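You operate a simulated robot arm through the tools that you are given. There is no shell and no other tool. Be economical: measure what you need, move in short steps, check, and stop when the job is done.

The job below is to be done with a simulated robot arm. You get a single attempt, and the scene is never put back.

Task
Grease the top of the rubber block in the green clamp, then put the block in the OK tray.
Fine: set the clamp to HOLD first; use the blue-handled pad and the grease tin, put the pad back and leave the clamp on FREE. Set down upright: blue-handled pad. Where these are worked on the way, their far stop is far enough and under half their travel is too little: green clamp. A coat counts when it lies all over at full strength: go over it till it gets no stronger.

It is judged by the outcome, as a careful person would: the job done as asked, and still so three seconds after it is handed in. It fails if anything else is knocked over, pushed out of place, dropped, spilled or broken.

Robot
A 7-joint arm with a two-finger parallel gripper, fixed in place. Base frame: the origin is at the foot of the arm, x ahead of it, y to its left, z up; the work surface is at about z = 720. Units: mm, rad, N and s.
With the tool pointing down near the work surface it reaches from about 160 to 680 mm from the base axis. Its first joint turns from -1.152 to 1.152 rad. Payload 2.4 kg.
The TCP is the grasp point between the finger pads, 30 mm short of the fingertips. In the tool frame z runs along the fingers and y along their closing line. The gripper opens to 94 mm. The fingers are 28 mm wide and 10 mm thick; the gripper's body (50 by 96 mm) begins 55 mm behind the TCP.
Orientation is told as [roll, pitch, yaw] about the base's x, y, z axes, in that order, counted from this pose: with the fingers straight down and closing along the base's y, the tool's x points along the base's -x, its y along +y and its z along -z.

Tools
- The arm moves only by the tool send_rows. Its argument "plan" is a list of rows, each an object of numbers (a shift or turn left out is 0, a gripper value left out holds the last): "dx", "dy", "dz": the shift along the base's x, y, z in mm; "wx", "wy", "wz": the turn, a rotation vector about the base's x, y, z in rad; "gripper": the gripper command, from -1 (shut) to 1 (fully open), values between in proportion. In form: [{"dx": .., "dy": .., "dz": .., "wx": .., "wy": .., "wz": .., "gripper": ..}, ...]. A call has 1 to 12 rows; each row shifts and turns the commanded pose from where the row before left it. Rows are played at 5 a second. More than 50 mm and 0.15 rad between two rows, or a gripper value outside its range, and nothing of the call is played. A pose out of reach is approached as far as the arm can. The call stops where the force on the tool passes 90 N (or 10 N more than at its start, if that is more) or the arm is blocked; 0.2 s more then pass. The fingers move at their own pace (about 153 mm/s each) and stop on an object; they squeeze with about 32 N. The grip force told is the motor's: it shows also when the fingers shut on nothing. Time passes only in rows, and 0.2 s behind the last, so rows that do not move let the fingers close. The reply holds the time, the measured pose of the TCP, the force on the tool along the base axes, the opening and the grip force, in the units named above and with some noise, with the torque about the TCP (base axes, N m) and any sound that the robot's microphone picked up.
- Cameras (640 x 400 px; columns grow to the right, rows downward): "scene" is fixed at [39.1, 476.3, 1442.2]; the picture's right is [-0.73, -0.69, 0.00], its down [-0.41, 0.44, -0.80] and it looks along [0.55, -0.58, -0.60] (base axes); focal length 370 px, centre (320, 200). "wrist" rides on the gripper at [76, 14, -102] in the tool frame; the picture's right is [-0.18, 0.98, 0.00], its down [-0.75, -0.14, -0.64] and it looks along [-0.63, -0.12, 0.77] (tool axes); focal length 243 px, centre (320, 200). There is no depth. A picture from a camera that has moved, and an enlarged one, comes with that camera's place and axes in the base frame and with its lens.
- get_image(camera): a new picture of that camera. The clock stands still meanwhile.
- close_up(camera, box): a new picture of the part [left, top, right, bottom] of that camera's present view, enlarged. The clock stands still meanwhile.
- hand_in(): hands the job in; it is judged then, once.

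Go step by step. Nothing tells you positions but the pictures and the camera data: compare them with the known pose of the tool, close in by small moves and look again before you grip or let go. The budget is 120 turns and 84 pictures, counting those below and the enlarged ones. Unless the task says otherwise, let go and move clear before handing in, and close with one line.

The tools are called after "Emit:" as name(argument=value, ...) on one line, values as JSON. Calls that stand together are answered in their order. send_rows: Moves the arm, as the interface text tells. Its arguments: {"type":"object","properties":{"plan":{"type":"array","items":{"type":"object","properties":{"dx":{"type":"number"},"dy":{"type":"number"},"dz":{"type":"number"},"wx":{"type":"number"},"wy":{"type":"number"},"wz":{"type":"number"},"gripper":{"type":"number"}}}}},"required":["plan"]} The other tools are called the same way: get_image (camera) takes a picture; close_up (camera, box) takes an enlarged picture of a part of a camera's view; hand_in () hands the job in.

At the start:

```text
time: 0.0
tcp_pos: [343.6, -83.4, 1086.3]
tcp_rot: [0.002, 0.001, 0.002]
ft_force: [0.4, -0.6, 0.0]
ft_torque: [0.01, 0.02, 0.01]
grip_width: 93.9
gripper_force: 0.1
```

scene: 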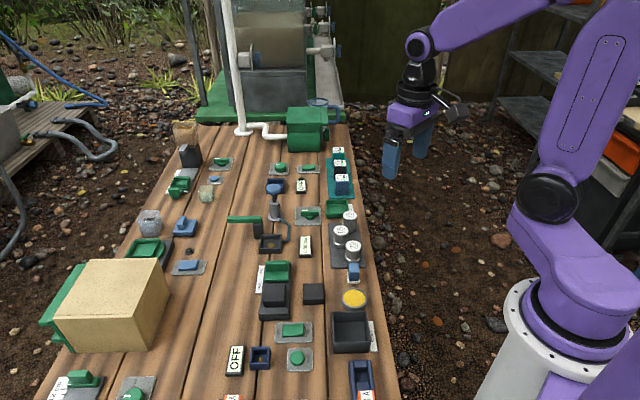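
wrist: 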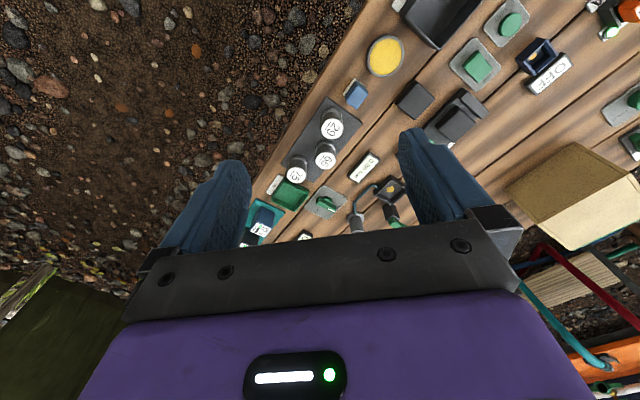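

I see a crowded bench with switches, a green clamp, a yellow grease tin and a blue-handled pad. I'll enlarge the relevant parts first.

Emit:
close_up(camera="scene", box=[220, 240, 400, 352])

Emit:
close_up(camera="scene", box=[220, 140, 380, 240])

Emit:
close_up(camera="scene", box=[200, 290, 400, 400])

Emit:
close_up(camera="scene", box=[110, 110, 260, 290])

```text
3.56 times, centred on (310, 296) of scene
camera zoom: at [39.1, 476.3, 1442.2], right [-0.73, -0.69, 0.0], down [-0.41, 0.44, -0.8], along [0.55, -0.58, -0.6], focal length 1317 px, centre (356, -141)
```

zoom: 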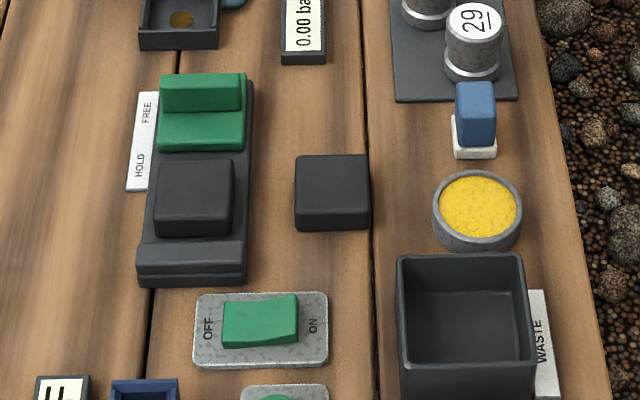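

```text
4.00 times, centred on (300, 190) of scene
camera zoom: at [39.1, 476.3, 1442.2], right [-0.73, -0.69, 0.0], down [-0.41, 0.44, -0.8], along [0.55, -0.58, -0.6], focal length 1482 px, centre (400, 240)
```

zoom: 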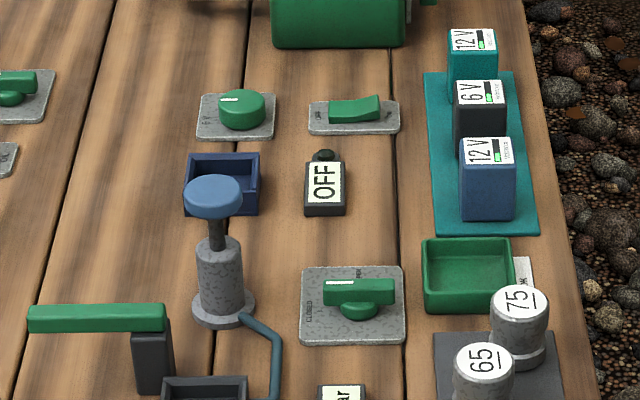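

```text
3.20 times, centred on (300, 345) of scene
camera zoom: at [39.1, 476.3, 1442.2], right [-0.73, -0.69, 0.0], down [-0.41, 0.44, -0.8], along [0.55, -0.58, -0.6], focal length 1186 px, centre (384, -264)
```

zoom: 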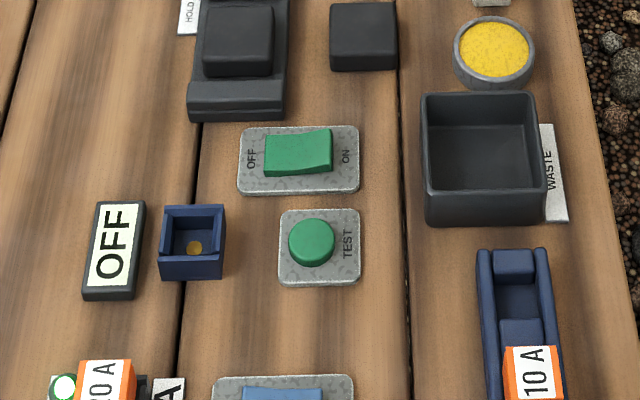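

```text
2.22 times, centred on (185, 200) of scene
camera zoom: at [39.1, 476.3, 1442.2], right [-0.73, -0.69, 0.0], down [-0.41, 0.44, -0.8], along [0.55, -0.58, -0.6], focal length 823 px, centre (620, 200)
```

zoom: 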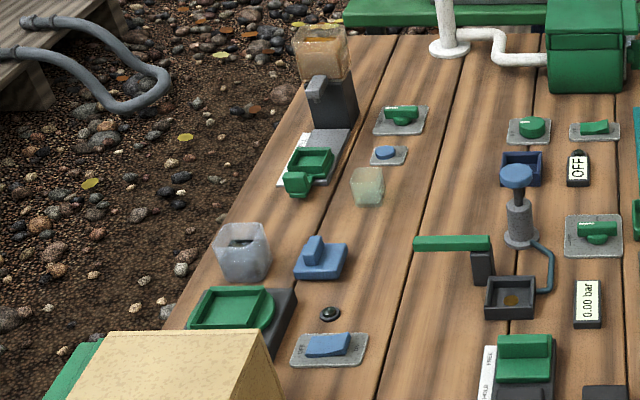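

Estimates: clamp block about (490,154), jaw about (542,98), pad about (405,-30), tin about (361,22), OK tray about (626,-221). The bench runs at 45° to the base. Next I take a closer wrist look at the clamp and check the tray label.

Emit:
send_rows(plan=[{"dx": 10, "dy": 40, "dz": -35}, {"dx": 10, "dy": 40, "dz": -35}, {"dx": 10, "dy": 40, "dz": -35}, {"dx": 5, "dy": 40, "dz": -35}, {"dx": 5, "dy": 40, "dz": -30}, {}])

Emit:
get_image(camera="wrist")

Emit:
close_up(camera="scene", box=[310, 180, 380, 224])

```text
refused: row 1 steps farther than a row can; nothing moved
```

```text
77 pictures are left
camera wrist: at [267.1, -69.8, 1188.6], right [0.18, 0.98, 0.0], down [0.75, -0.14, 0.64], along [0.63, -0.12, -0.77], focal length 243 px, centre (320, 200)
```

wrist: 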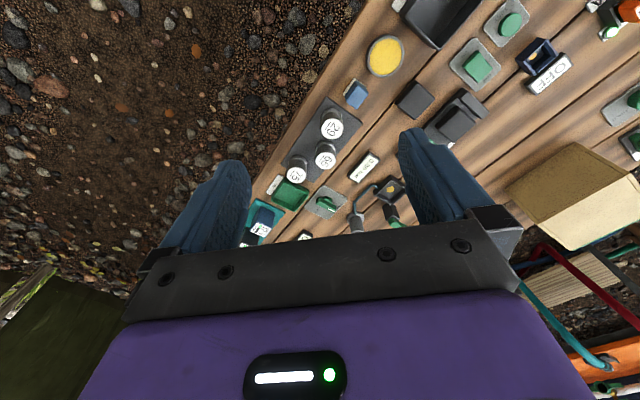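

```text
9.09 times, centred on (345, 202) of scene
camera zoom: at [39.1, 476.3, 1442.2], right [-0.73, -0.69, 0.0], down [-0.41, 0.44, -0.8], along [0.55, -0.58, -0.6], focal length 3368 px, centre (93, 182)
```

zoom: 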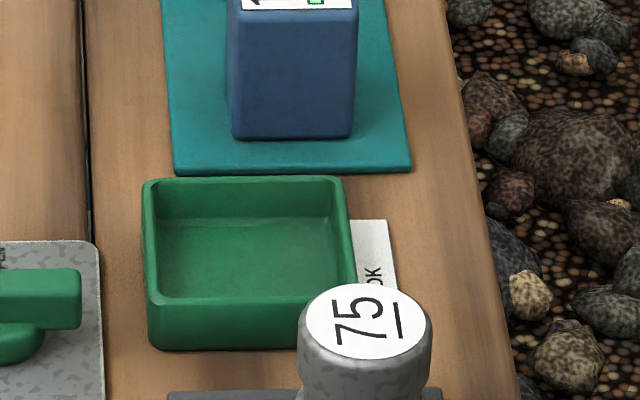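

The tray reads OK. The steps were too long, so I go with shorter rows to above the clamp; the wrist view is upside-down, with its top toward the robot.

Emit:
send_rows(plan=[{"dx": 20, "dy": 29, "dz": -20}, {"dx": 20, "dy": 29, "dz": -20}, {"dx": 20, "dy": 29, "dz": -20}, {"dx": 20, "dy": 29, "dz": -20}, {"dx": 20, "dy": 29, "dz": -20}, {"dx": 20, "dy": 29, "dz": -20}, {"dx": 20, "dy": 29, "dz": -20}, {}])

Emit:
get_image(camera="wrist")

```text
time: 1.8
tcp_pos: [483.0, 117.9, 947.5]
tcp_rot: [0.0, 0.0, -0.001]
ft_force: [-0.3, -0.2, 0.7]
ft_torque: [0.0, 0.01, 0.01]
grip_width: 94.2
gripper_force: 0.0
```

```text
75 pictures are left
camera wrist: at [407.3, 133.4, 1050.8], right [0.18, 0.98, 0.0], down [0.75, -0.14, 0.64], along [0.63, -0.12, -0.77], focal length 243 px, centre (320, 200)
```

wrist: 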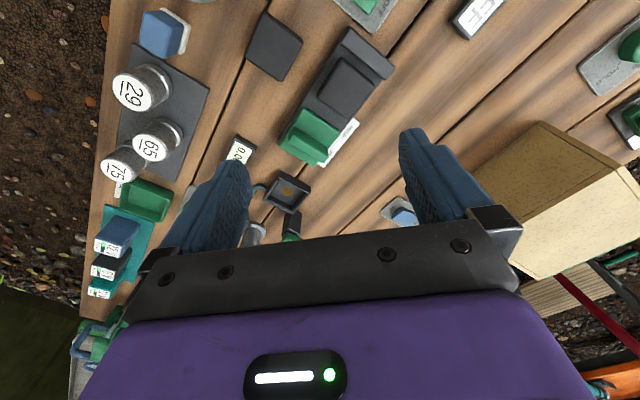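

The clamp is in full view; I enlarge it to measure.

Emit:
close_up(camera="wrist", box=[240, 10, 400, 180])

Emit:
close_up(camera="scene", box=[250, 255, 300, 325])

```text
2.35 times, centred on (320, 95) of wrist
camera zoom: at [407.3, 133.4, 1050.8], right [0.18, 0.98, 0.0], down [0.75, -0.14, 0.64], along [0.63, -0.12, -0.77], focal length 571 px, centre (320, 447)
```

zoom: 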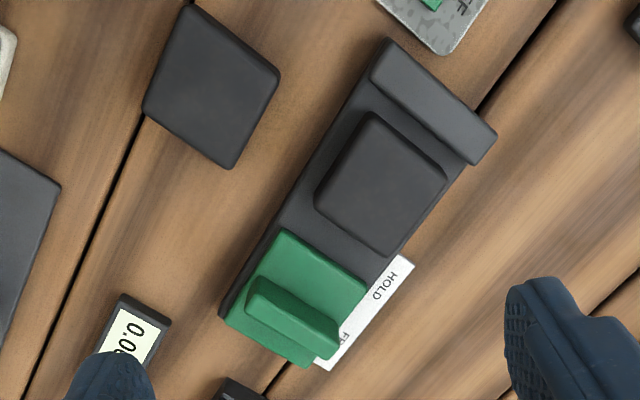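

```text
5.71 times, centred on (275, 290) of scene
camera zoom: at [39.1, 476.3, 1442.2], right [-0.73, -0.69, 0.0], down [-0.41, 0.44, -0.8], along [0.55, -0.58, -0.6], focal length 2117 px, centre (577, -314)
```

zoom: 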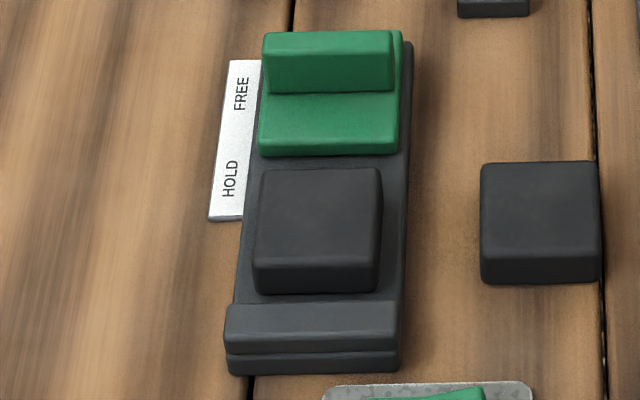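

Ridge of the green jaw is around (553,92), top around z≈765; block around (490,152). I turn +45° to straddle the ridge and look from closer.

Emit:
send_rows(plan=[{"dx": 12, "dy": -4, "dz": -12, "wz": 0.131}, {"dx": 12, "dy": -4, "dz": -12, "wz": 0.131}, {"dx": 12, "dy": -4, "dz": -12, "wz": 0.131}, {"dx": 12, "dy": -4, "dz": -12, "wz": 0.131}, {"dx": 11, "dy": -5, "dz": -12, "wz": 0.131}, {"dx": 11, "dy": -5, "dz": -12, "wz": 0.13, "gripper": 0.0}, {}, {}])

Emit:
get_image(camera="wrist")

Emit:
get_image(camera="scene")

```text
time: 3.6
tcp_pos: [554.5, 94.6, 874.3]
tcp_rot: [0.001, -0.001, 0.788]
ft_force: [0.6, 0.1, 0.8]
ft_torque: [0.0, 0.01, 0.01]
grip_width: 46.8
gripper_force: 0.0
```

```text
72 pictures are left
camera wrist: at [489.9, 50.6, 977.1], right [-0.57, 0.82, 0.0], down [0.63, 0.43, 0.64], along [0.53, 0.36, -0.77], focal length 243 px, centre (320, 200)
```

wrist: 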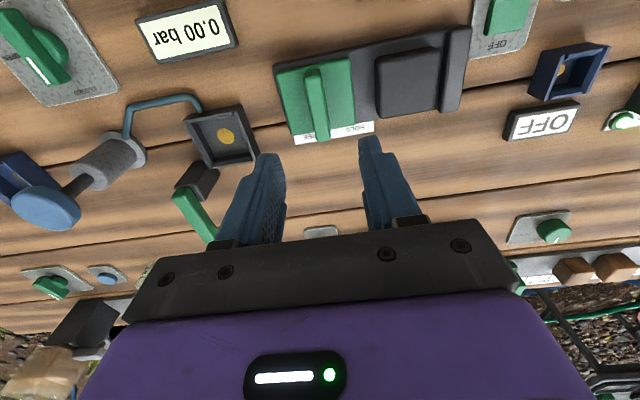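

```text
71 pictures are left
```

scene: 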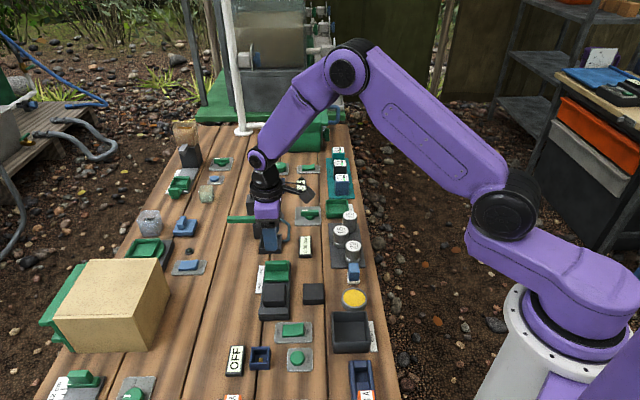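

Emit:
close_up(camera="wrist", box=[250, 20, 490, 170])

```text
2.67 times, centred on (370, 95) of wrist
camera zoom: at [489.9, 50.6, 977.1], right [-0.57, 0.82, 0.0], down [0.63, 0.43, 0.64], along [0.53, 0.36, -0.77], focal length 647 px, centre (187, 480)
```

zoom: 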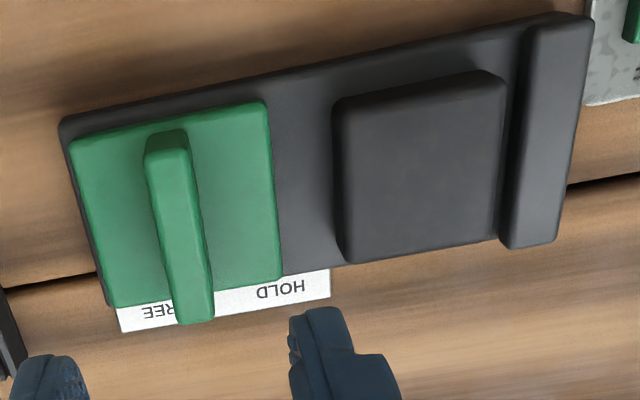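

The ridge is about 2-3 mm from under the TCP. I go down until the fingertips are a little below the ridge top (tips z≈756) and look.

Emit:
send_rows(plan=[{"dx": -2, "dy": -3.5, "dz": -30}, {"dz": -30}, {"dz": -18}, {}])

Emit:
close_up(camera="wrist", box=[200, 20, 480, 195])

Emit:
close_up(camera="scene", box=[220, 220, 340, 320])

```text
time: 4.6
tcp_pos: [552.2, 91.1, 794.1]
tcp_rot: [0.0, 0.0, 0.788]
ft_force: [0.3, 0.6, 0.3]
ft_torque: [0.0, 0.01, 0.04]
grip_width: 46.9
gripper_force: 0.1
```

```text
2.29 times, centred on (340, 108) of wrist
camera zoom: at [488.9, 46.7, 897.0], right [-0.57, 0.82, 0.0], down [0.63, 0.43, 0.64], along [0.53, 0.36, -0.77], focal length 555 px, centre (274, 411)
```

zoom: 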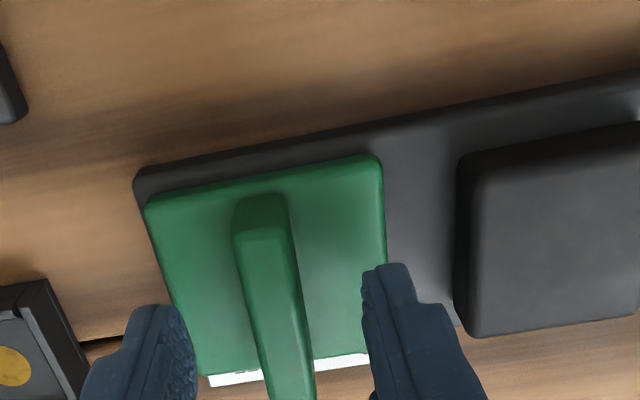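

```text
4.00 times, centred on (280, 270) of scene
camera zoom: at [39.1, 476.3, 1442.2], right [-0.73, -0.69, 0.0], down [-0.41, 0.44, -0.8], along [0.55, -0.58, -0.6], focal length 1482 px, centre (480, -80)
```

zoom: 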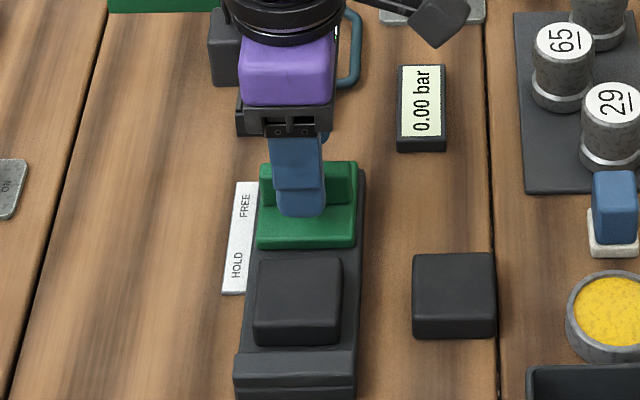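

The ridge is centered between the fingers. I lower a bit and close on it.

Emit:
send_rows(plan=[{"dz": -4}, {"dz": -4}, {"gripper": -1}, {}, {}])

Emit:
close_up(camera="wrist", box=[200, 20, 480, 195])

Emit:
close_up(camera="scene", box=[220, 220, 340, 320])

```text
time: 5.8
tcp_pos: [551.2, 90.5, 788.7]
tcp_rot: [0.0, 0.0, 0.788]
ft_force: [-3.7, 3.8, 4.2]
ft_torque: [-0.11, 0.32, -0.08]
grip_width: 13.3
gripper_force: 45.0
```

```text
2.29 times, centred on (340, 108) of wrist
camera zoom: at [487.4, 46.2, 890.9], right [-0.57, 0.82, 0.0], down [0.63, 0.43, 0.64], along [0.53, 0.36, -0.77], focal length 555 px, centre (274, 411)
```

zoom: 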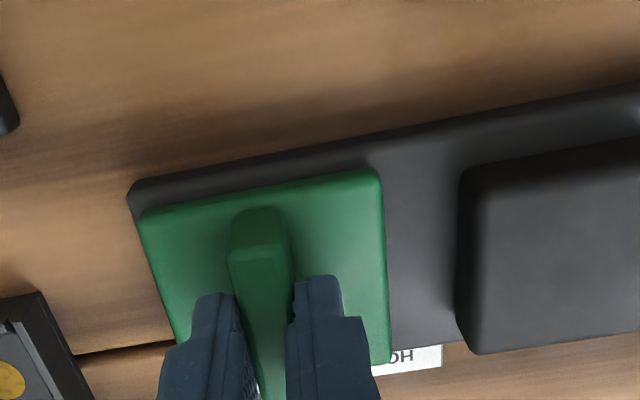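

```text
4.00 times, centred on (280, 270) of scene
camera zoom: at [39.0, 476.4, 1442.2], right [-0.73, -0.69, 0.0], down [-0.41, 0.44, -0.8], along [0.55, -0.58, -0.6], focal length 1482 px, centre (480, -80)
```

zoom: 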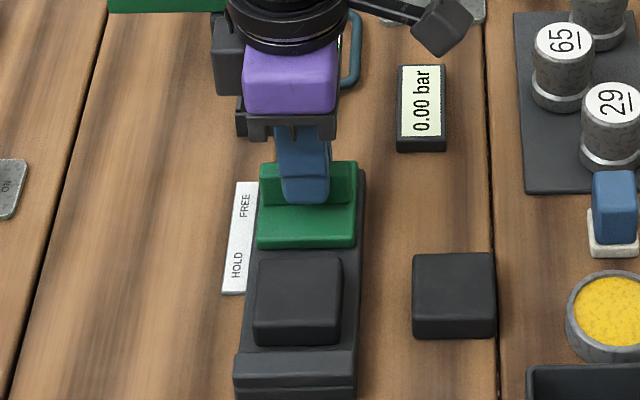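

The ridge is gripped (13 mm). I slide the jaw toward HOLD, checking force.

Emit:
send_rows(plan=[{"dz": 2}, {"dx": -3.5, "dy": 3.5}, {"dx": -3.5, "dy": 3.5}, {"dx": -3.5, "dy": 3.5}, {}])

Emit:
close_up(camera="wrist", box=[200, 20, 480, 195])

```text
time: 7.0
tcp_pos: [539.8, 101.6, 789.7]
tcp_rot: [0.002, 0.001, 0.786]
ft_force: [2.7, 3.5, -27.1]
ft_torque: [0.3, -0.39, -0.08]
grip_width: 13.3
gripper_force: 45.7
```

```text
2.29 times, centred on (340, 108) of wrist
camera zoom: at [476.3, 56.8, 892.9], right [-0.57, 0.82, 0.0], down [0.63, 0.43, 0.64], along [0.53, 0.36, -0.77], focal length 555 px, centre (274, 411)
```

zoom: 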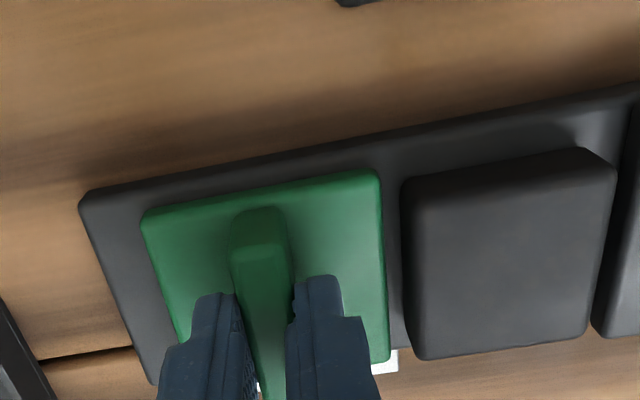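

The jaw slides; the lift strains a bit, so I ease down 2 mm and continue to the stop.

Emit:
send_rows(plan=[{"dz": -1.5}, {"dx": -3, "dy": 3}, {"dx": -2, "dy": 2}, {"dx": -2, "dy": 2}, {"dx": -2, "dy": 2}, {}])

Emit:
close_up(camera="wrist", box=[200, 20, 480, 195])

```text
time: 8.4
tcp_pos: [530.8, 109.9, 789.7]
tcp_rot: [0.0, -0.002, 0.785]
ft_force: [-8.3, -4.5, 31.0]
ft_torque: [-0.05, 0.14, -0.04]
grip_width: 13.3
gripper_force: 45.1
```

```text
2.29 times, centred on (340, 108) of wrist
camera zoom: at [467.0, 65.3, 892.5], right [-0.57, 0.82, 0.0], down [0.63, 0.43, 0.64], along [0.53, 0.36, -0.77], focal length 555 px, centre (274, 411)
```

zoom: 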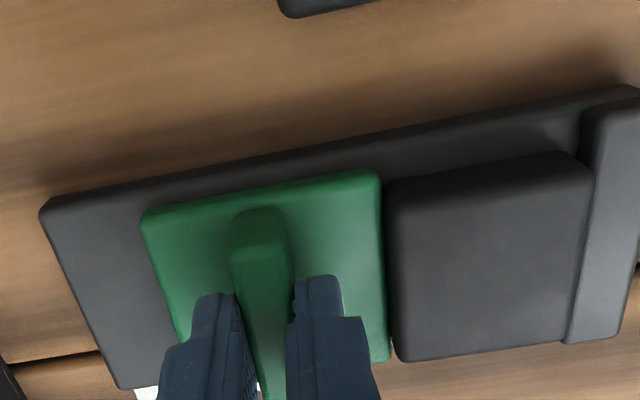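

Emit:
send_rows(plan=[{"dz": 0.8, "dx": -1.5, "dy": 1.5}, {"dx": -1.5, "dy": 1.5}, {"dx": -1.5, "dy": 1.5}, {}])

Emit:
close_up(camera="wrist", box=[200, 20, 480, 195])

```text
time: 9.4
tcp_pos: [529.3, 111.3, 788.8]
tcp_rot: [-0.004, -0.004, 0.784]
ft_force: [16.2, -18.8, -0.3]
ft_torque: [0.17, -0.39, 0.63]
grip_width: 13.2
gripper_force: 45.1
```

```text
2.29 times, centred on (340, 108) of wrist
camera zoom: at [464.7, 67.3, 892.2], right [-0.56, 0.83, 0.0], down [0.63, 0.43, 0.65], along [0.53, 0.36, -0.76], focal length 555 px, centre (274, 411)
```

zoom: 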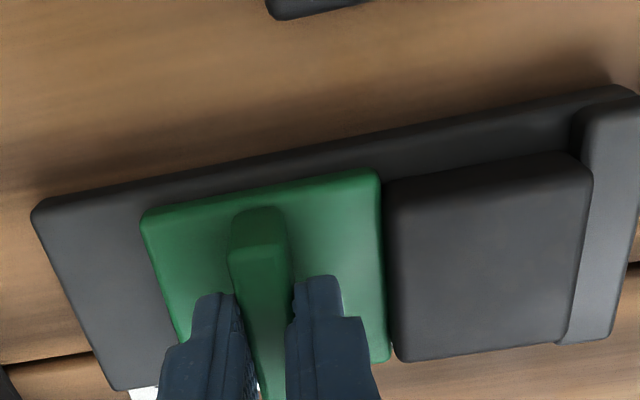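

Emit:
send_rows(plan=[{"dx": -2, "dy": 2}, {"dx": -2, "dy": 2}, {}])

```text
time: 10.2
tcp_pos: [527.3, 111.3, 789.9]
tcp_rot: [-0.008, -0.009, 0.779]
ft_force: [37.5, -30.4, -23.5]
ft_torque: [-0.43, -0.36, 1.2]
grip_width: 12.9
gripper_force: 45.0
```

At the stop (≈48 N, no more travel). I ease off, release and lift away.

Emit:
send_rows(plan=[{"dx": 3, "dy": -3}, {"gripper": -0.2}, {}, {"dz": 30}, {"dz": 40}, {"dz": 40}, {}])

Emit:
close_up(camera="wrist", box=[200, 0, 480, 175])

Emit:
close_up(camera="scene", box=[220, 220, 400, 340])

```text
time: 11.8
tcp_pos: [525.7, 116.6, 900.1]
tcp_rot: [0.0, 0.0, 0.786]
ft_force: [0.9, 0.5, 0.0]
ft_torque: [0.0, 0.03, -0.01]
grip_width: 37.5
gripper_force: 0.1
```

```text
2.29 times, centred on (340, 88) of wrist
camera zoom: at [462.4, 71.7, 1002.5], right [-0.57, 0.82, 0.0], down [0.63, 0.43, 0.64], along [0.53, 0.36, -0.77], focal length 555 px, centre (274, 457)
```

zoom: 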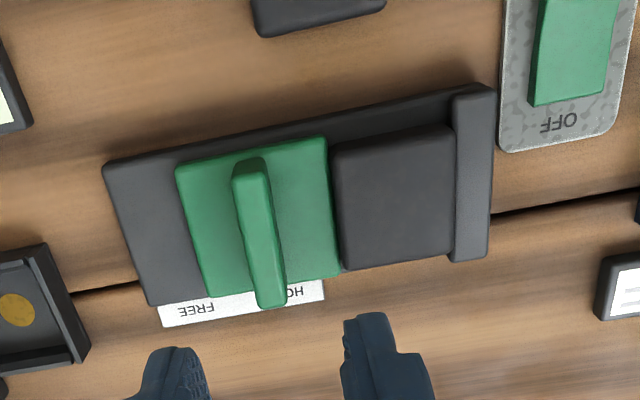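

```text
3.33 times, centred on (310, 280) of scene
camera zoom: at [39.1, 476.3, 1442.2], right [-0.73, -0.69, 0.0], down [-0.41, 0.44, -0.8], along [0.55, -0.58, -0.6], focal length 1235 px, centre (353, -67)
```

zoom: 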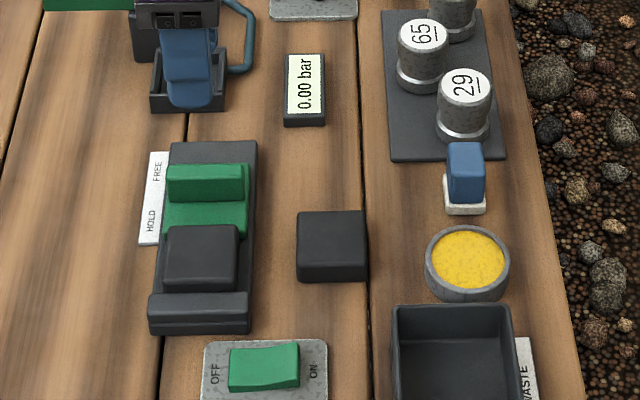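

The clamp is on HOLD. Next I go over the blue-handled pad at about (405,-30), turned to -45° so the fingers close across the bench.

Emit:
send_rows(plan=[{"dx": -10, "dy": -12, "wz": -0.131}, {"dx": -10, "dy": -12, "wz": -0.131}, {"dx": -10, "dy": -12, "wz": -0.131}, {"dx": -10, "dy": -12, "wz": -0.131}, {"dx": -10, "dy": -12, "wz": -0.131}, {"dx": -10, "dy": -12, "wz": -0.131}, {"dx": -10, "dy": -12, "wz": -0.131}, {"dx": -10, "dy": -12, "wz": -0.131}, {"dx": -10, "dy": -12, "wz": -0.131}, {"dx": -10, "dy": -12, "wz": -0.131}, {"dx": -10, "dy": -13, "wz": -0.131}, {"dx": -10, "dy": -13, "wz": -0.13}])

Emit:
get_image(camera="wrist")

```text
time: 14.4
tcp_pos: [405.1, -31.7, 898.7]
tcp_rot: [0.001, 0.0, -0.789]
ft_force: [-0.5, 0.3, -0.4]
ft_torque: [0.02, -0.04, 0.01]
grip_width: 37.3
gripper_force: 0.0
```

```text
60 pictures are left
camera wrist: at [361.5, 32.4, 1002.5], right [0.83, 0.56, 0.0], down [0.43, -0.63, 0.64], along [0.36, -0.53, -0.77], focal length 243 px, centre (320, 200)
```

wrist: 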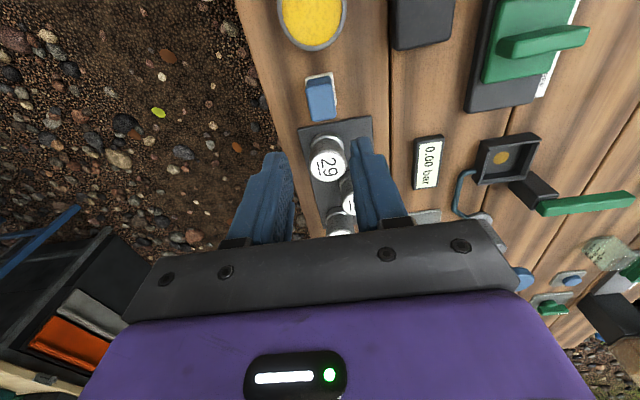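

Emit:
close_up(camera="wrist", box=[250, 0, 410, 200])

Emit:
close_up(camera="scene", box=[320, 200, 400, 320])

```text
2.00 times, centred on (330, 100) of wrist
camera zoom: at [361.5, 32.4, 1002.5], right [0.83, 0.56, 0.0], down [0.43, -0.63, 0.64], along [0.36, -0.53, -0.77], focal length 485 px, centre (300, 400)
```

zoom: 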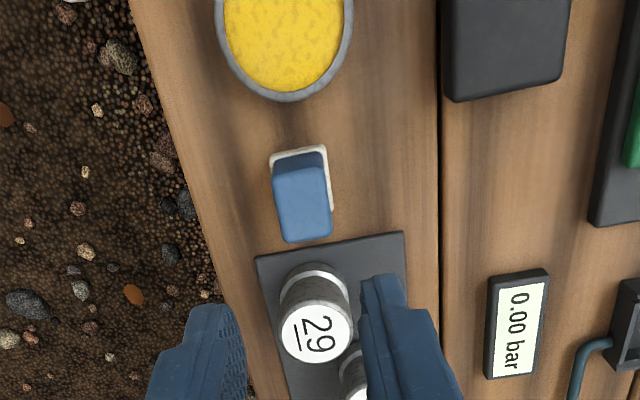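

```text
3.33 times, centred on (360, 260) of scene
camera zoom: at [39.1, 476.3, 1442.2], right [-0.73, -0.69, 0.0], down [-0.41, 0.44, -0.8], along [0.55, -0.58, -0.6], focal length 1235 px, centre (187, 0)
```

zoom: 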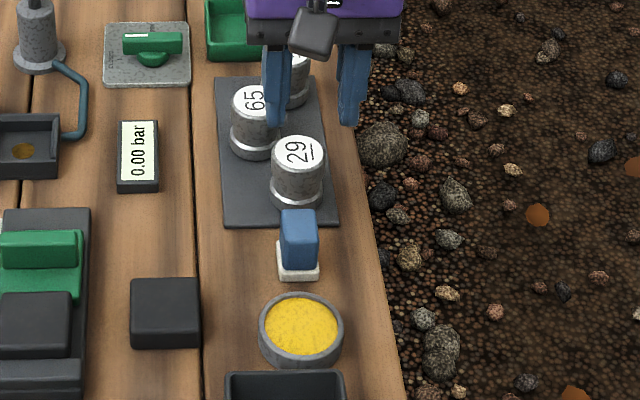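

Emit:
close_up(camera="scene", box=[338, 255, 372, 290])

Emit:
close_up(camera="wrist", box=[298, 65, 344, 130])

```text
11.43 times, centred on (355, 272) of scene
camera zoom: at [39.1, 476.3, 1442.2], right [-0.73, -0.69, 0.0], down [-0.41, 0.44, -0.8], along [0.55, -0.58, -0.6], focal length 4235 px, centre (-80, -629)
```

zoom: 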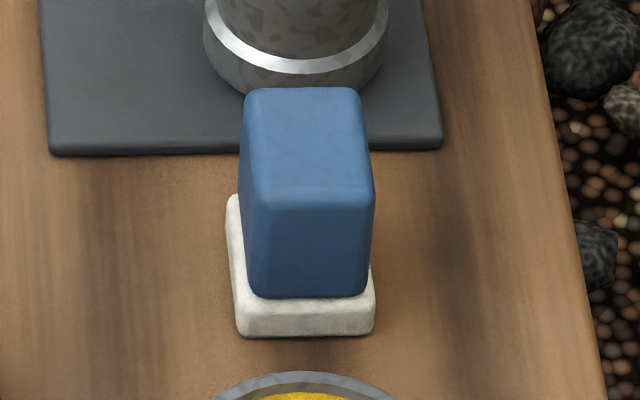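

```text
6.15 times, centred on (321, 98) of wrist
camera zoom: at [361.5, 32.4, 1002.5], right [0.83, 0.56, 0.0], down [0.43, -0.63, 0.64], along [0.36, -0.53, -0.77], focal length 1493 px, centre (314, 831)
```

zoom: 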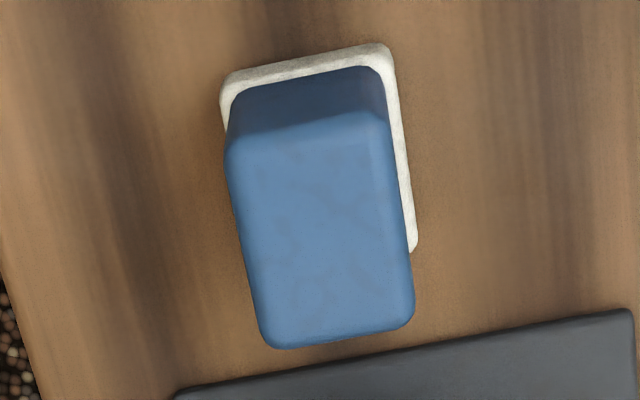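

The handle's top is about (403,-27), z≈765–778. I go down to just above it with the gripper wider and check.

Emit:
send_rows(plan=[{"dx": -2, "dy": 4, "dz": -30, "gripper": 0.3}, {"dz": -30}, {"dz": -18}, {}])

Emit:
close_up(camera="wrist", box=[200, 20, 440, 210])

Emit:
close_up(camera="scene", box=[310, 200, 410, 300])

```text
time: 15.4
tcp_pos: [404.1, -26.3, 818.5]
tcp_rot: [-0.001, -0.001, -0.785]
ft_force: [0.8, -0.4, -0.2]
ft_torque: [0.02, 0.0, 0.0]
grip_width: 61.3
gripper_force: 0.0
```

```text
2.11 times, centred on (320, 115) of wrist
camera zoom: at [359.0, 37.1, 922.4], right [0.83, 0.56, 0.0], down [0.43, -0.63, 0.64], along [0.36, -0.53, -0.77], focal length 511 px, centre (320, 379)
```

zoom: 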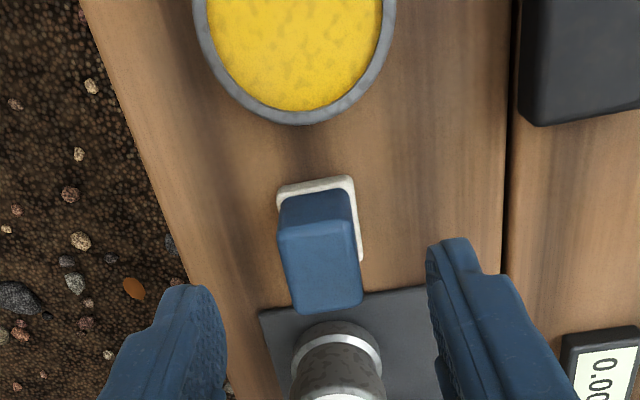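

```text
4.00 times, centred on (360, 250) of scene
camera zoom: at [39.1, 476.3, 1442.2], right [-0.73, -0.69, 0.0], down [-0.41, 0.44, -0.8], along [0.55, -0.58, -0.6], focal length 1482 px, centre (160, 0)
```

zoom: 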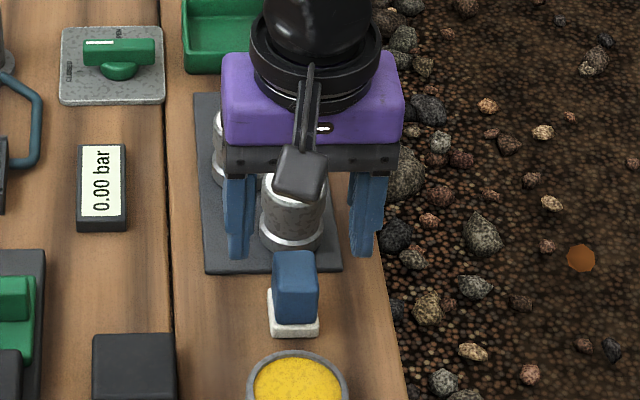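

Emit:
send_rows(plan=[{"dx": 1.5, "dy": -3, "dz": -16}, {"dz": -16}, {"dz": -14}, {}])

Emit:
close_up(camera="wrist", box=[200, 20, 440, 210])

Emit:
close_up(camera="scene", box=[310, 200, 410, 300])

```text
time: 16.4
tcp_pos: [405.5, -28.3, 773.7]
tcp_rot: [0.001, -0.003, -0.785]
ft_force: [0.2, 0.3, 0.5]
ft_torque: [-0.01, -0.01, -0.01]
grip_width: 60.7
gripper_force: 0.1
```

```text
2.11 times, centred on (320, 115) of wrist
camera zoom: at [362.8, 33.9, 877.9], right [0.83, 0.56, 0.0], down [0.43, -0.63, 0.64], along [0.36, -0.53, -0.77], focal length 511 px, centre (320, 379)
```

zoom: 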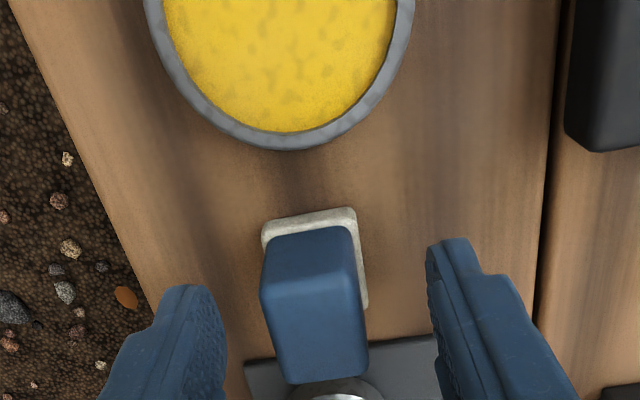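

```text
4.00 times, centred on (360, 250) of scene
camera zoom: at [39.1, 476.3, 1442.2], right [-0.73, -0.69, 0.0], down [-0.41, 0.44, -0.8], along [0.55, -0.58, -0.6], focal length 1482 px, centre (160, 0)
```

zoom: 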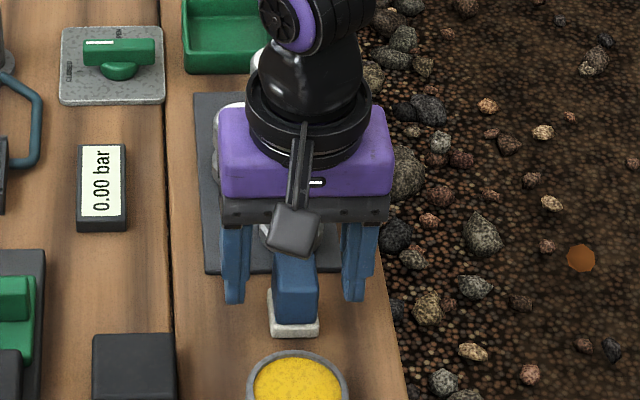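

The handle sits between the fingers and its top is z≈760. I lower 6 mm and close.

Emit:
send_rows(plan=[{"dz": -6}, {"gripper": -1}, {}, {}])

Emit:
close_up(camera="wrist", box=[200, 20, 440, 210])

```text
time: 17.4
tcp_pos: [406.4, -29.3, 770.3]
tcp_rot: [-0.001, -0.002, -0.785]
ft_force: [-4.1, -0.2, 48.1]
ft_torque: [0.1, 0.0, 0.01]
grip_width: 24.9
gripper_force: 31.6
```

```text
2.11 times, centred on (320, 115) of wrist
camera zoom: at [362.6, 33.9, 872.9], right [0.83, 0.56, 0.0], down [0.43, -0.63, 0.64], along [0.36, -0.53, -0.77], focal length 511 px, centre (320, 379)
```

zoom: 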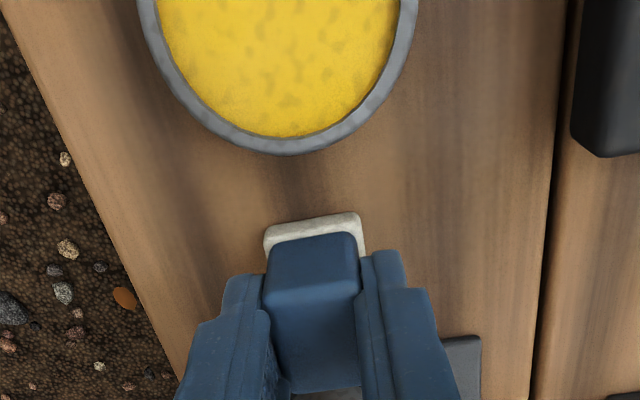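

Gripped (24.9 mm), tips resting on the pad's shoulder. I note the pad's resting place (406.4,-29.3, TCP z 770) and lift.

Emit:
send_rows(plan=[{"dz": 3}, {"dz": 20}, {"dz": 30}, {"dz": 40}, {"dx": -22, "dy": 22}, {}])

Emit:
get_image(camera="wrist")

Emit:
close_up(camera="scene", box=[300, 200, 420, 360])

```text
time: 18.8
tcp_pos: [383.8, -8.4, 863.5]
tcp_rot: [0.0, 0.0, -0.785]
ft_force: [-0.7, 0.8, -0.7]
ft_torque: [-0.02, -0.02, 0.01]
grip_width: 24.8
gripper_force: 32.2
```

```text
50 pictures are left
camera wrist: at [340.0, 55.1, 965.4], right [0.83, 0.56, 0.0], down [0.43, -0.63, 0.64], along [0.36, -0.53, -0.77], focal length 243 px, centre (320, 200)
```

wrist: 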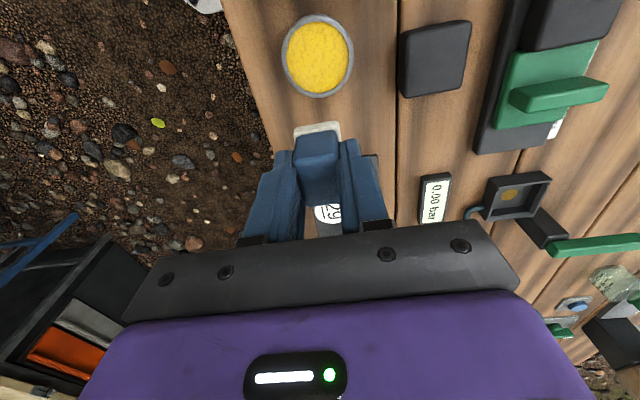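

```text
2.50 times, centred on (360, 280) of scene
camera zoom: at [39.1, 476.3, 1442.2], right [-0.73, -0.69, 0.0], down [-0.41, 0.44, -0.8], along [0.55, -0.58, -0.6], focal length 926 px, centre (220, 0)
```

zoom: 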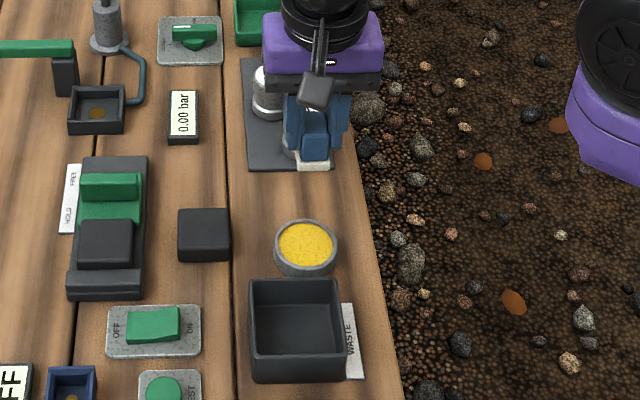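

Tin centre is about (360,23), level about z 740–745. I move over it and lower part of the way.

Emit:
send_rows(plan=[{"dx": -12, "dy": 16}, {"dx": -12, "dy": 16}, {"dz": -25}, {"dz": -25}, {}])

Emit:
close_up(camera="wrist", box=[200, 20, 440, 210])

Emit:
close_up(camera="scene", box=[310, 230, 410, 330])

```text
time: 20.0
tcp_pos: [358.1, 23.6, 813.4]
tcp_rot: [0.001, 0.0, -0.785]
ft_force: [0.2, 0.4, -0.1]
ft_torque: [0.0, -0.01, 0.0]
grip_width: 24.6
gripper_force: 32.6
```

```text
2.11 times, centred on (320, 115) of wrist
camera zoom: at [315.4, 87.1, 915.9], right [0.83, 0.56, 0.0], down [0.43, -0.63, 0.64], along [0.36, -0.53, -0.77], focal length 511 px, centre (320, 379)
```

zoom: 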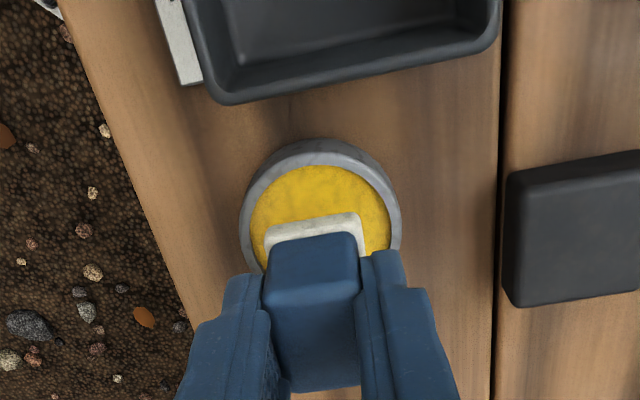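

```text
4.00 times, centred on (360, 280) of scene
camera zoom: at [39.1, 476.3, 1442.2], right [-0.73, -0.69, 0.0], down [-0.41, 0.44, -0.8], along [0.55, -0.58, -0.6], focal length 1482 px, centre (160, -120)
```

zoom: 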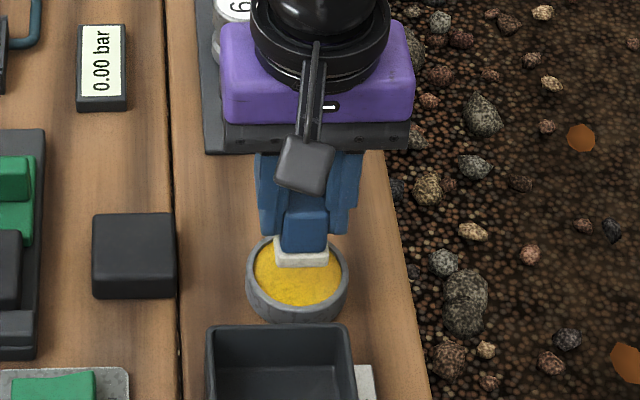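

Aligned within a few mm. I nudge 2 mm and lower gently until contact with the grease.

Emit:
send_rows(plan=[{"dy": 2}, {"dz": -10}, {"dz": -4}, {"dz": -3}, {}])

Emit:
close_up(camera="scene", box=[320, 255, 390, 325])

```text
time: 21.2
tcp_pos: [360.2, 26.1, 794.6]
tcp_rot: [0.0, -0.001, -0.786]
ft_force: [0.6, 0.1, 0.0]
ft_torque: [0.02, 0.0, -0.02]
grip_width: 24.3
gripper_force: 32.2
```

```text
5.71 times, centred on (355, 290) of scene
camera zoom: at [39.1, 476.3, 1442.2], right [-0.73, -0.69, 0.0], down [-0.41, 0.44, -0.8], along [0.55, -0.58, -0.6], focal length 2117 px, centre (120, -314)
```

zoom: 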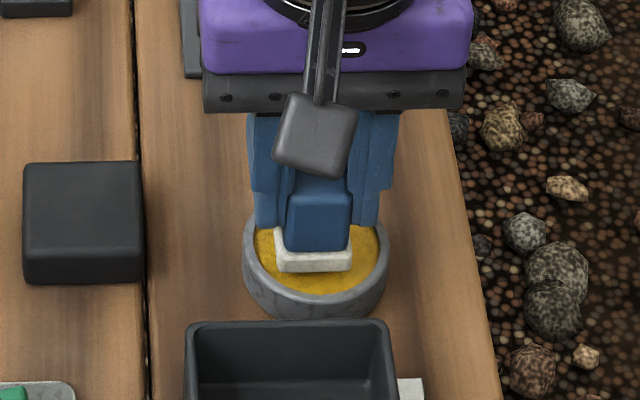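

Emit:
send_rows(plan=[{"dz": -2}, {"dz": -2}, {"dz": -2}, {}])

```text
time: 22.2
tcp_pos: [360.0, 26.0, 788.4]
tcp_rot: [-0.002, 0.001, -0.785]
ft_force: [0.2, 0.1, -1.0]
ft_torque: [0.01, 0.03, -0.05]
grip_width: 24.7
gripper_force: 31.7
```

Emit:
send_rows(plan=[{"dz": -1.5}, {"dz": -1.5}, {"dz": -1}, {}])

Emit:
close_up(camera="scene", box=[320, 255, 390, 325])

```text
time: 23.2
tcp_pos: [360.0, 25.7, 785.6]
tcp_rot: [0.0, -0.002, -0.784]
ft_force: [-3.8, 4.8, 80.8]
ft_torque: [0.07, 0.24, 0.01]
grip_width: 24.8
gripper_force: 31.3
```

```text
5.71 times, centred on (355, 290) of scene
camera zoom: at [38.0, 476.3, 1442.2], right [-0.73, -0.69, 0.0], down [-0.41, 0.44, -0.8], along [0.55, -0.58, -0.6], focal length 2117 px, centre (120, -314)
```

zoom: 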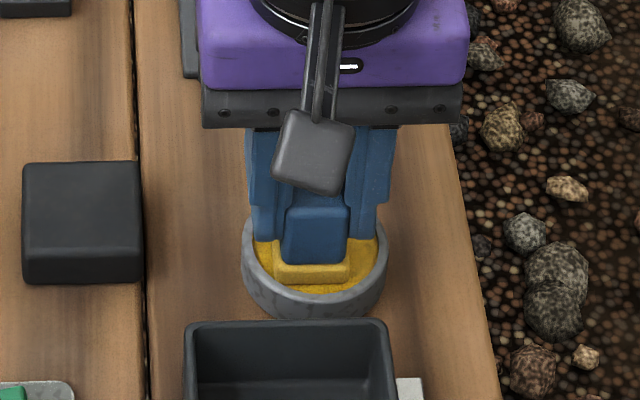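

The pad has turned yellow – it's loaded. I lift straight out.

Emit:
send_rows(plan=[{"dz": 2}, {"dz": 15}, {"dz": 30}, {"dz": 35}, {}])

Emit:
close_up(camera="scene", box=[310, 200, 410, 320])

```text
time: 24.4
tcp_pos: [357.8, 26.7, 864.6]
tcp_rot: [0.002, -0.001, -0.784]
ft_force: [0.6, -0.3, 0.1]
ft_torque: [0.0, 0.01, -0.01]
grip_width: 24.8
gripper_force: 32.0
```

```text
3.33 times, centred on (360, 260) of scene
camera zoom: at [39.1, 476.3, 1442.2], right [-0.73, -0.69, 0.0], down [-0.41, 0.44, -0.8], along [0.55, -0.58, -0.6], focal length 1235 px, centre (187, 0)
```

zoom: 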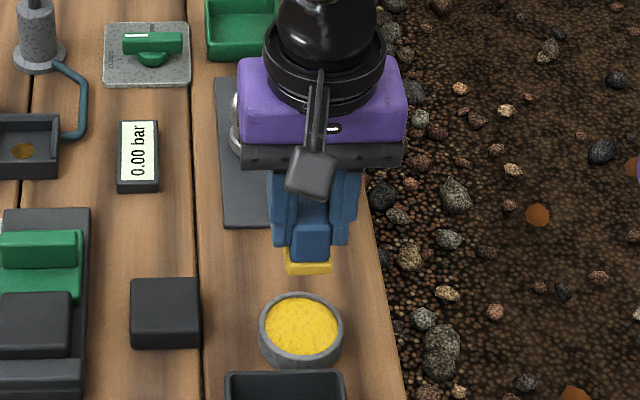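

Loaded, tin undisturbed. Now over to the clamped block.

Emit:
send_rows(plan=[{"dx": 26, "dy": 24}, {"dx": 26, "dy": 24}, {"dx": 26, "dy": 24}, {"dx": 26, "dy": 24}, {"dx": 26, "dy": 25}, {}])

Emit:
close_up(camera="wrist", box=[200, 20, 440, 210])

Emit:
close_up(camera="scene", box=[230, 220, 330, 340])

```text
time: 25.8
tcp_pos: [491.6, 146.4, 867.3]
tcp_rot: [-0.002, -0.001, -0.786]
ft_force: [-0.3, -0.5, -0.3]
ft_torque: [-0.02, -0.04, 0.03]
grip_width: 24.6
gripper_force: 32.1
```

```text
2.11 times, centred on (320, 115) of wrist
camera zoom: at [448.1, 209.4, 969.6], right [0.83, 0.56, 0.0], down [0.43, -0.63, 0.64], along [0.36, -0.53, -0.77], focal length 511 px, centre (320, 379)
```

zoom: 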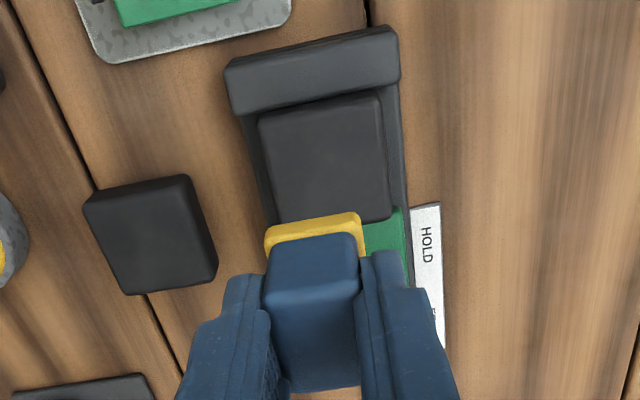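

```text
3.33 times, centred on (280, 280) of scene
camera zoom: at [39.1, 476.3, 1442.2], right [-0.73, -0.69, 0.0], down [-0.41, 0.44, -0.8], along [0.55, -0.58, -0.6], focal length 1235 px, centre (453, -67)
```

zoom: 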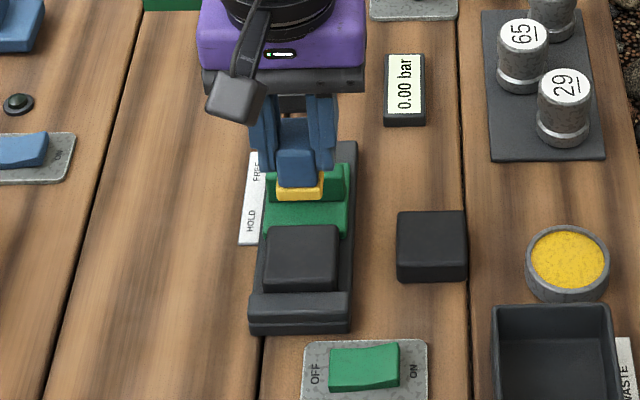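

Block top centre is about (488.5,153). I align and lower toward it stepwise, watching the force.

Emit:
send_rows(plan=[{"dx": -3, "dy": 6.5}, {"dz": -25}, {"dz": -15}, {"dz": -5}, {}])

Emit:
close_up(camera="scene", box=[240, 240, 310, 330])

Emit:
close_up(camera="wrist", box=[200, 20, 440, 210])

```text
time: 27.0
tcp_pos: [489.1, 153.3, 823.0]
tcp_rot: [0.0, 0.002, -0.785]
ft_force: [0.7, 0.4, -0.6]
ft_torque: [-0.01, 0.03, 0.01]
grip_width: 24.6
gripper_force: 31.8
```

```text
4.44 times, centred on (275, 285) of scene
camera zoom: at [39.1, 476.3, 1442.2], right [-0.73, -0.69, 0.0], down [-0.41, 0.44, -0.8], along [0.55, -0.58, -0.6], focal length 1647 px, centre (520, -178)
```

zoom: 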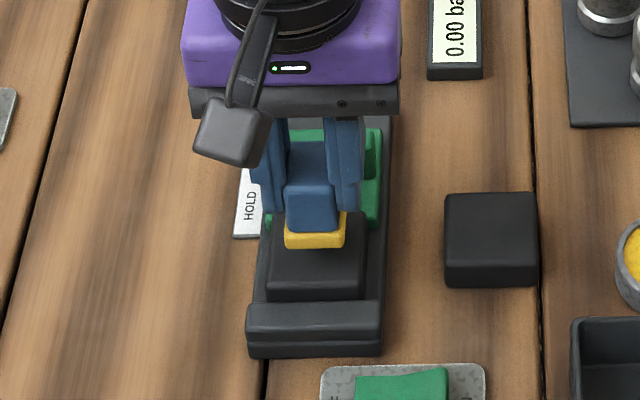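

```text
2.11 times, centred on (320, 115) of wrist
camera zoom: at [444.7, 216.6, 925.6], right [0.83, 0.56, 0.0], down [0.43, -0.63, 0.64], along [0.36, -0.53, -0.77], focal length 511 px, centre (320, 379)
```

zoom: 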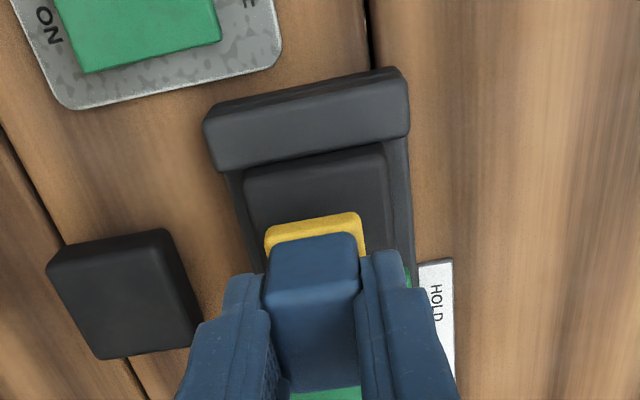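

Emit:
send_rows(plan=[{"dz": -4}, {"dz": -3}, {"dz": -2}, {}])

```text
time: 28.0
tcp_pos: [486.6, 154.0, 812.0]
tcp_rot: [-0.001, 0.0, -0.785]
ft_force: [-0.7, -0.1, 0.2]
ft_torque: [-0.01, 0.0, -0.03]
grip_width: 24.4
gripper_force: 32.3
```

Emit:
send_rows(plan=[{"dz": -2}, {"dz": -2}, {"dz": -2}, {}])

```text
time: 29.0
tcp_pos: [485.8, 154.0, 806.1]
tcp_rot: [0.001, 0.002, -0.785]
ft_force: [-0.6, 0.5, 4.6]
ft_torque: [-0.04, 0.02, -0.02]
grip_width: 24.6
gripper_force: 32.2
```

Emit:
send_rows(plan=[{"dz": -1}, {}])

Emit:
close_up(camera="scene", box=[240, 240, 310, 330])

```text
time: 29.6
tcp_pos: [487.5, 153.8, 806.1]
tcp_rot: [0.002, -0.002, -0.786]
ft_force: [-0.5, -1.0, 17.8]
ft_torque: [-0.04, 0.0, 0.02]
grip_width: 24.7
gripper_force: 32.1
```

```text
4.44 times, centred on (275, 285) of scene
camera zoom: at [38.8, 476.2, 1442.2], right [-0.73, -0.69, 0.0], down [-0.41, 0.44, -0.8], along [0.55, -0.58, -0.6], focal length 1647 px, centre (520, -178)
```

zoom: 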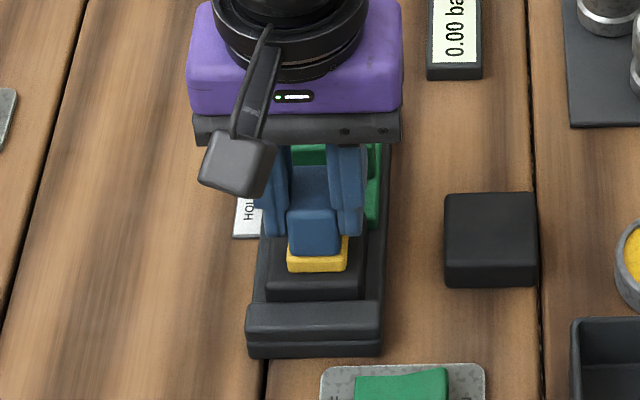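

Contact at TCP z≈806 (block top ≈756), pad centred on the block. I start wiping, in lanes to cover the 48 mm top.

Emit:
send_rows(plan=[{"dx": 3.5, "dy": 3.5}, {"dx": 3.5, "dy": 3.5}, {"dx": -3.2, "dy": 3.2}, {"dx": -3.2, "dy": 3.2}, {"dx": -3.5, "dy": -3.5}, {"dx": -3.5, "dy": -3.5}, {"dx": -3.5, "dy": -3.5}, {"dx": -3.5, "dy": -3.5}, {}])

Emit:
close_up(camera="scene", box=[240, 240, 310, 330])

```text
time: 31.6
tcp_pos: [473.4, 154.3, 806.6]
tcp_rot: [0.002, -0.002, -0.787]
ft_force: [6.0, 9.7, 18.9]
ft_torque: [0.41, -0.39, 0.07]
grip_width: 24.6
gripper_force: 32.1
```

```text
4.44 times, centred on (275, 285) of scene
camera zoom: at [39.0, 476.4, 1442.1], right [-0.73, -0.69, 0.0], down [-0.41, 0.44, -0.8], along [0.55, -0.58, -0.6], focal length 1647 px, centre (520, -178)
```

zoom: 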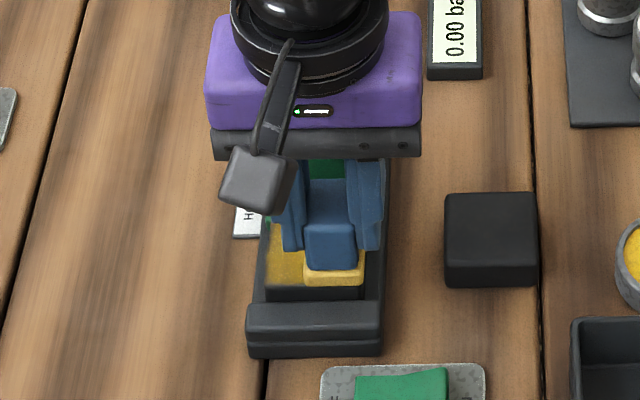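

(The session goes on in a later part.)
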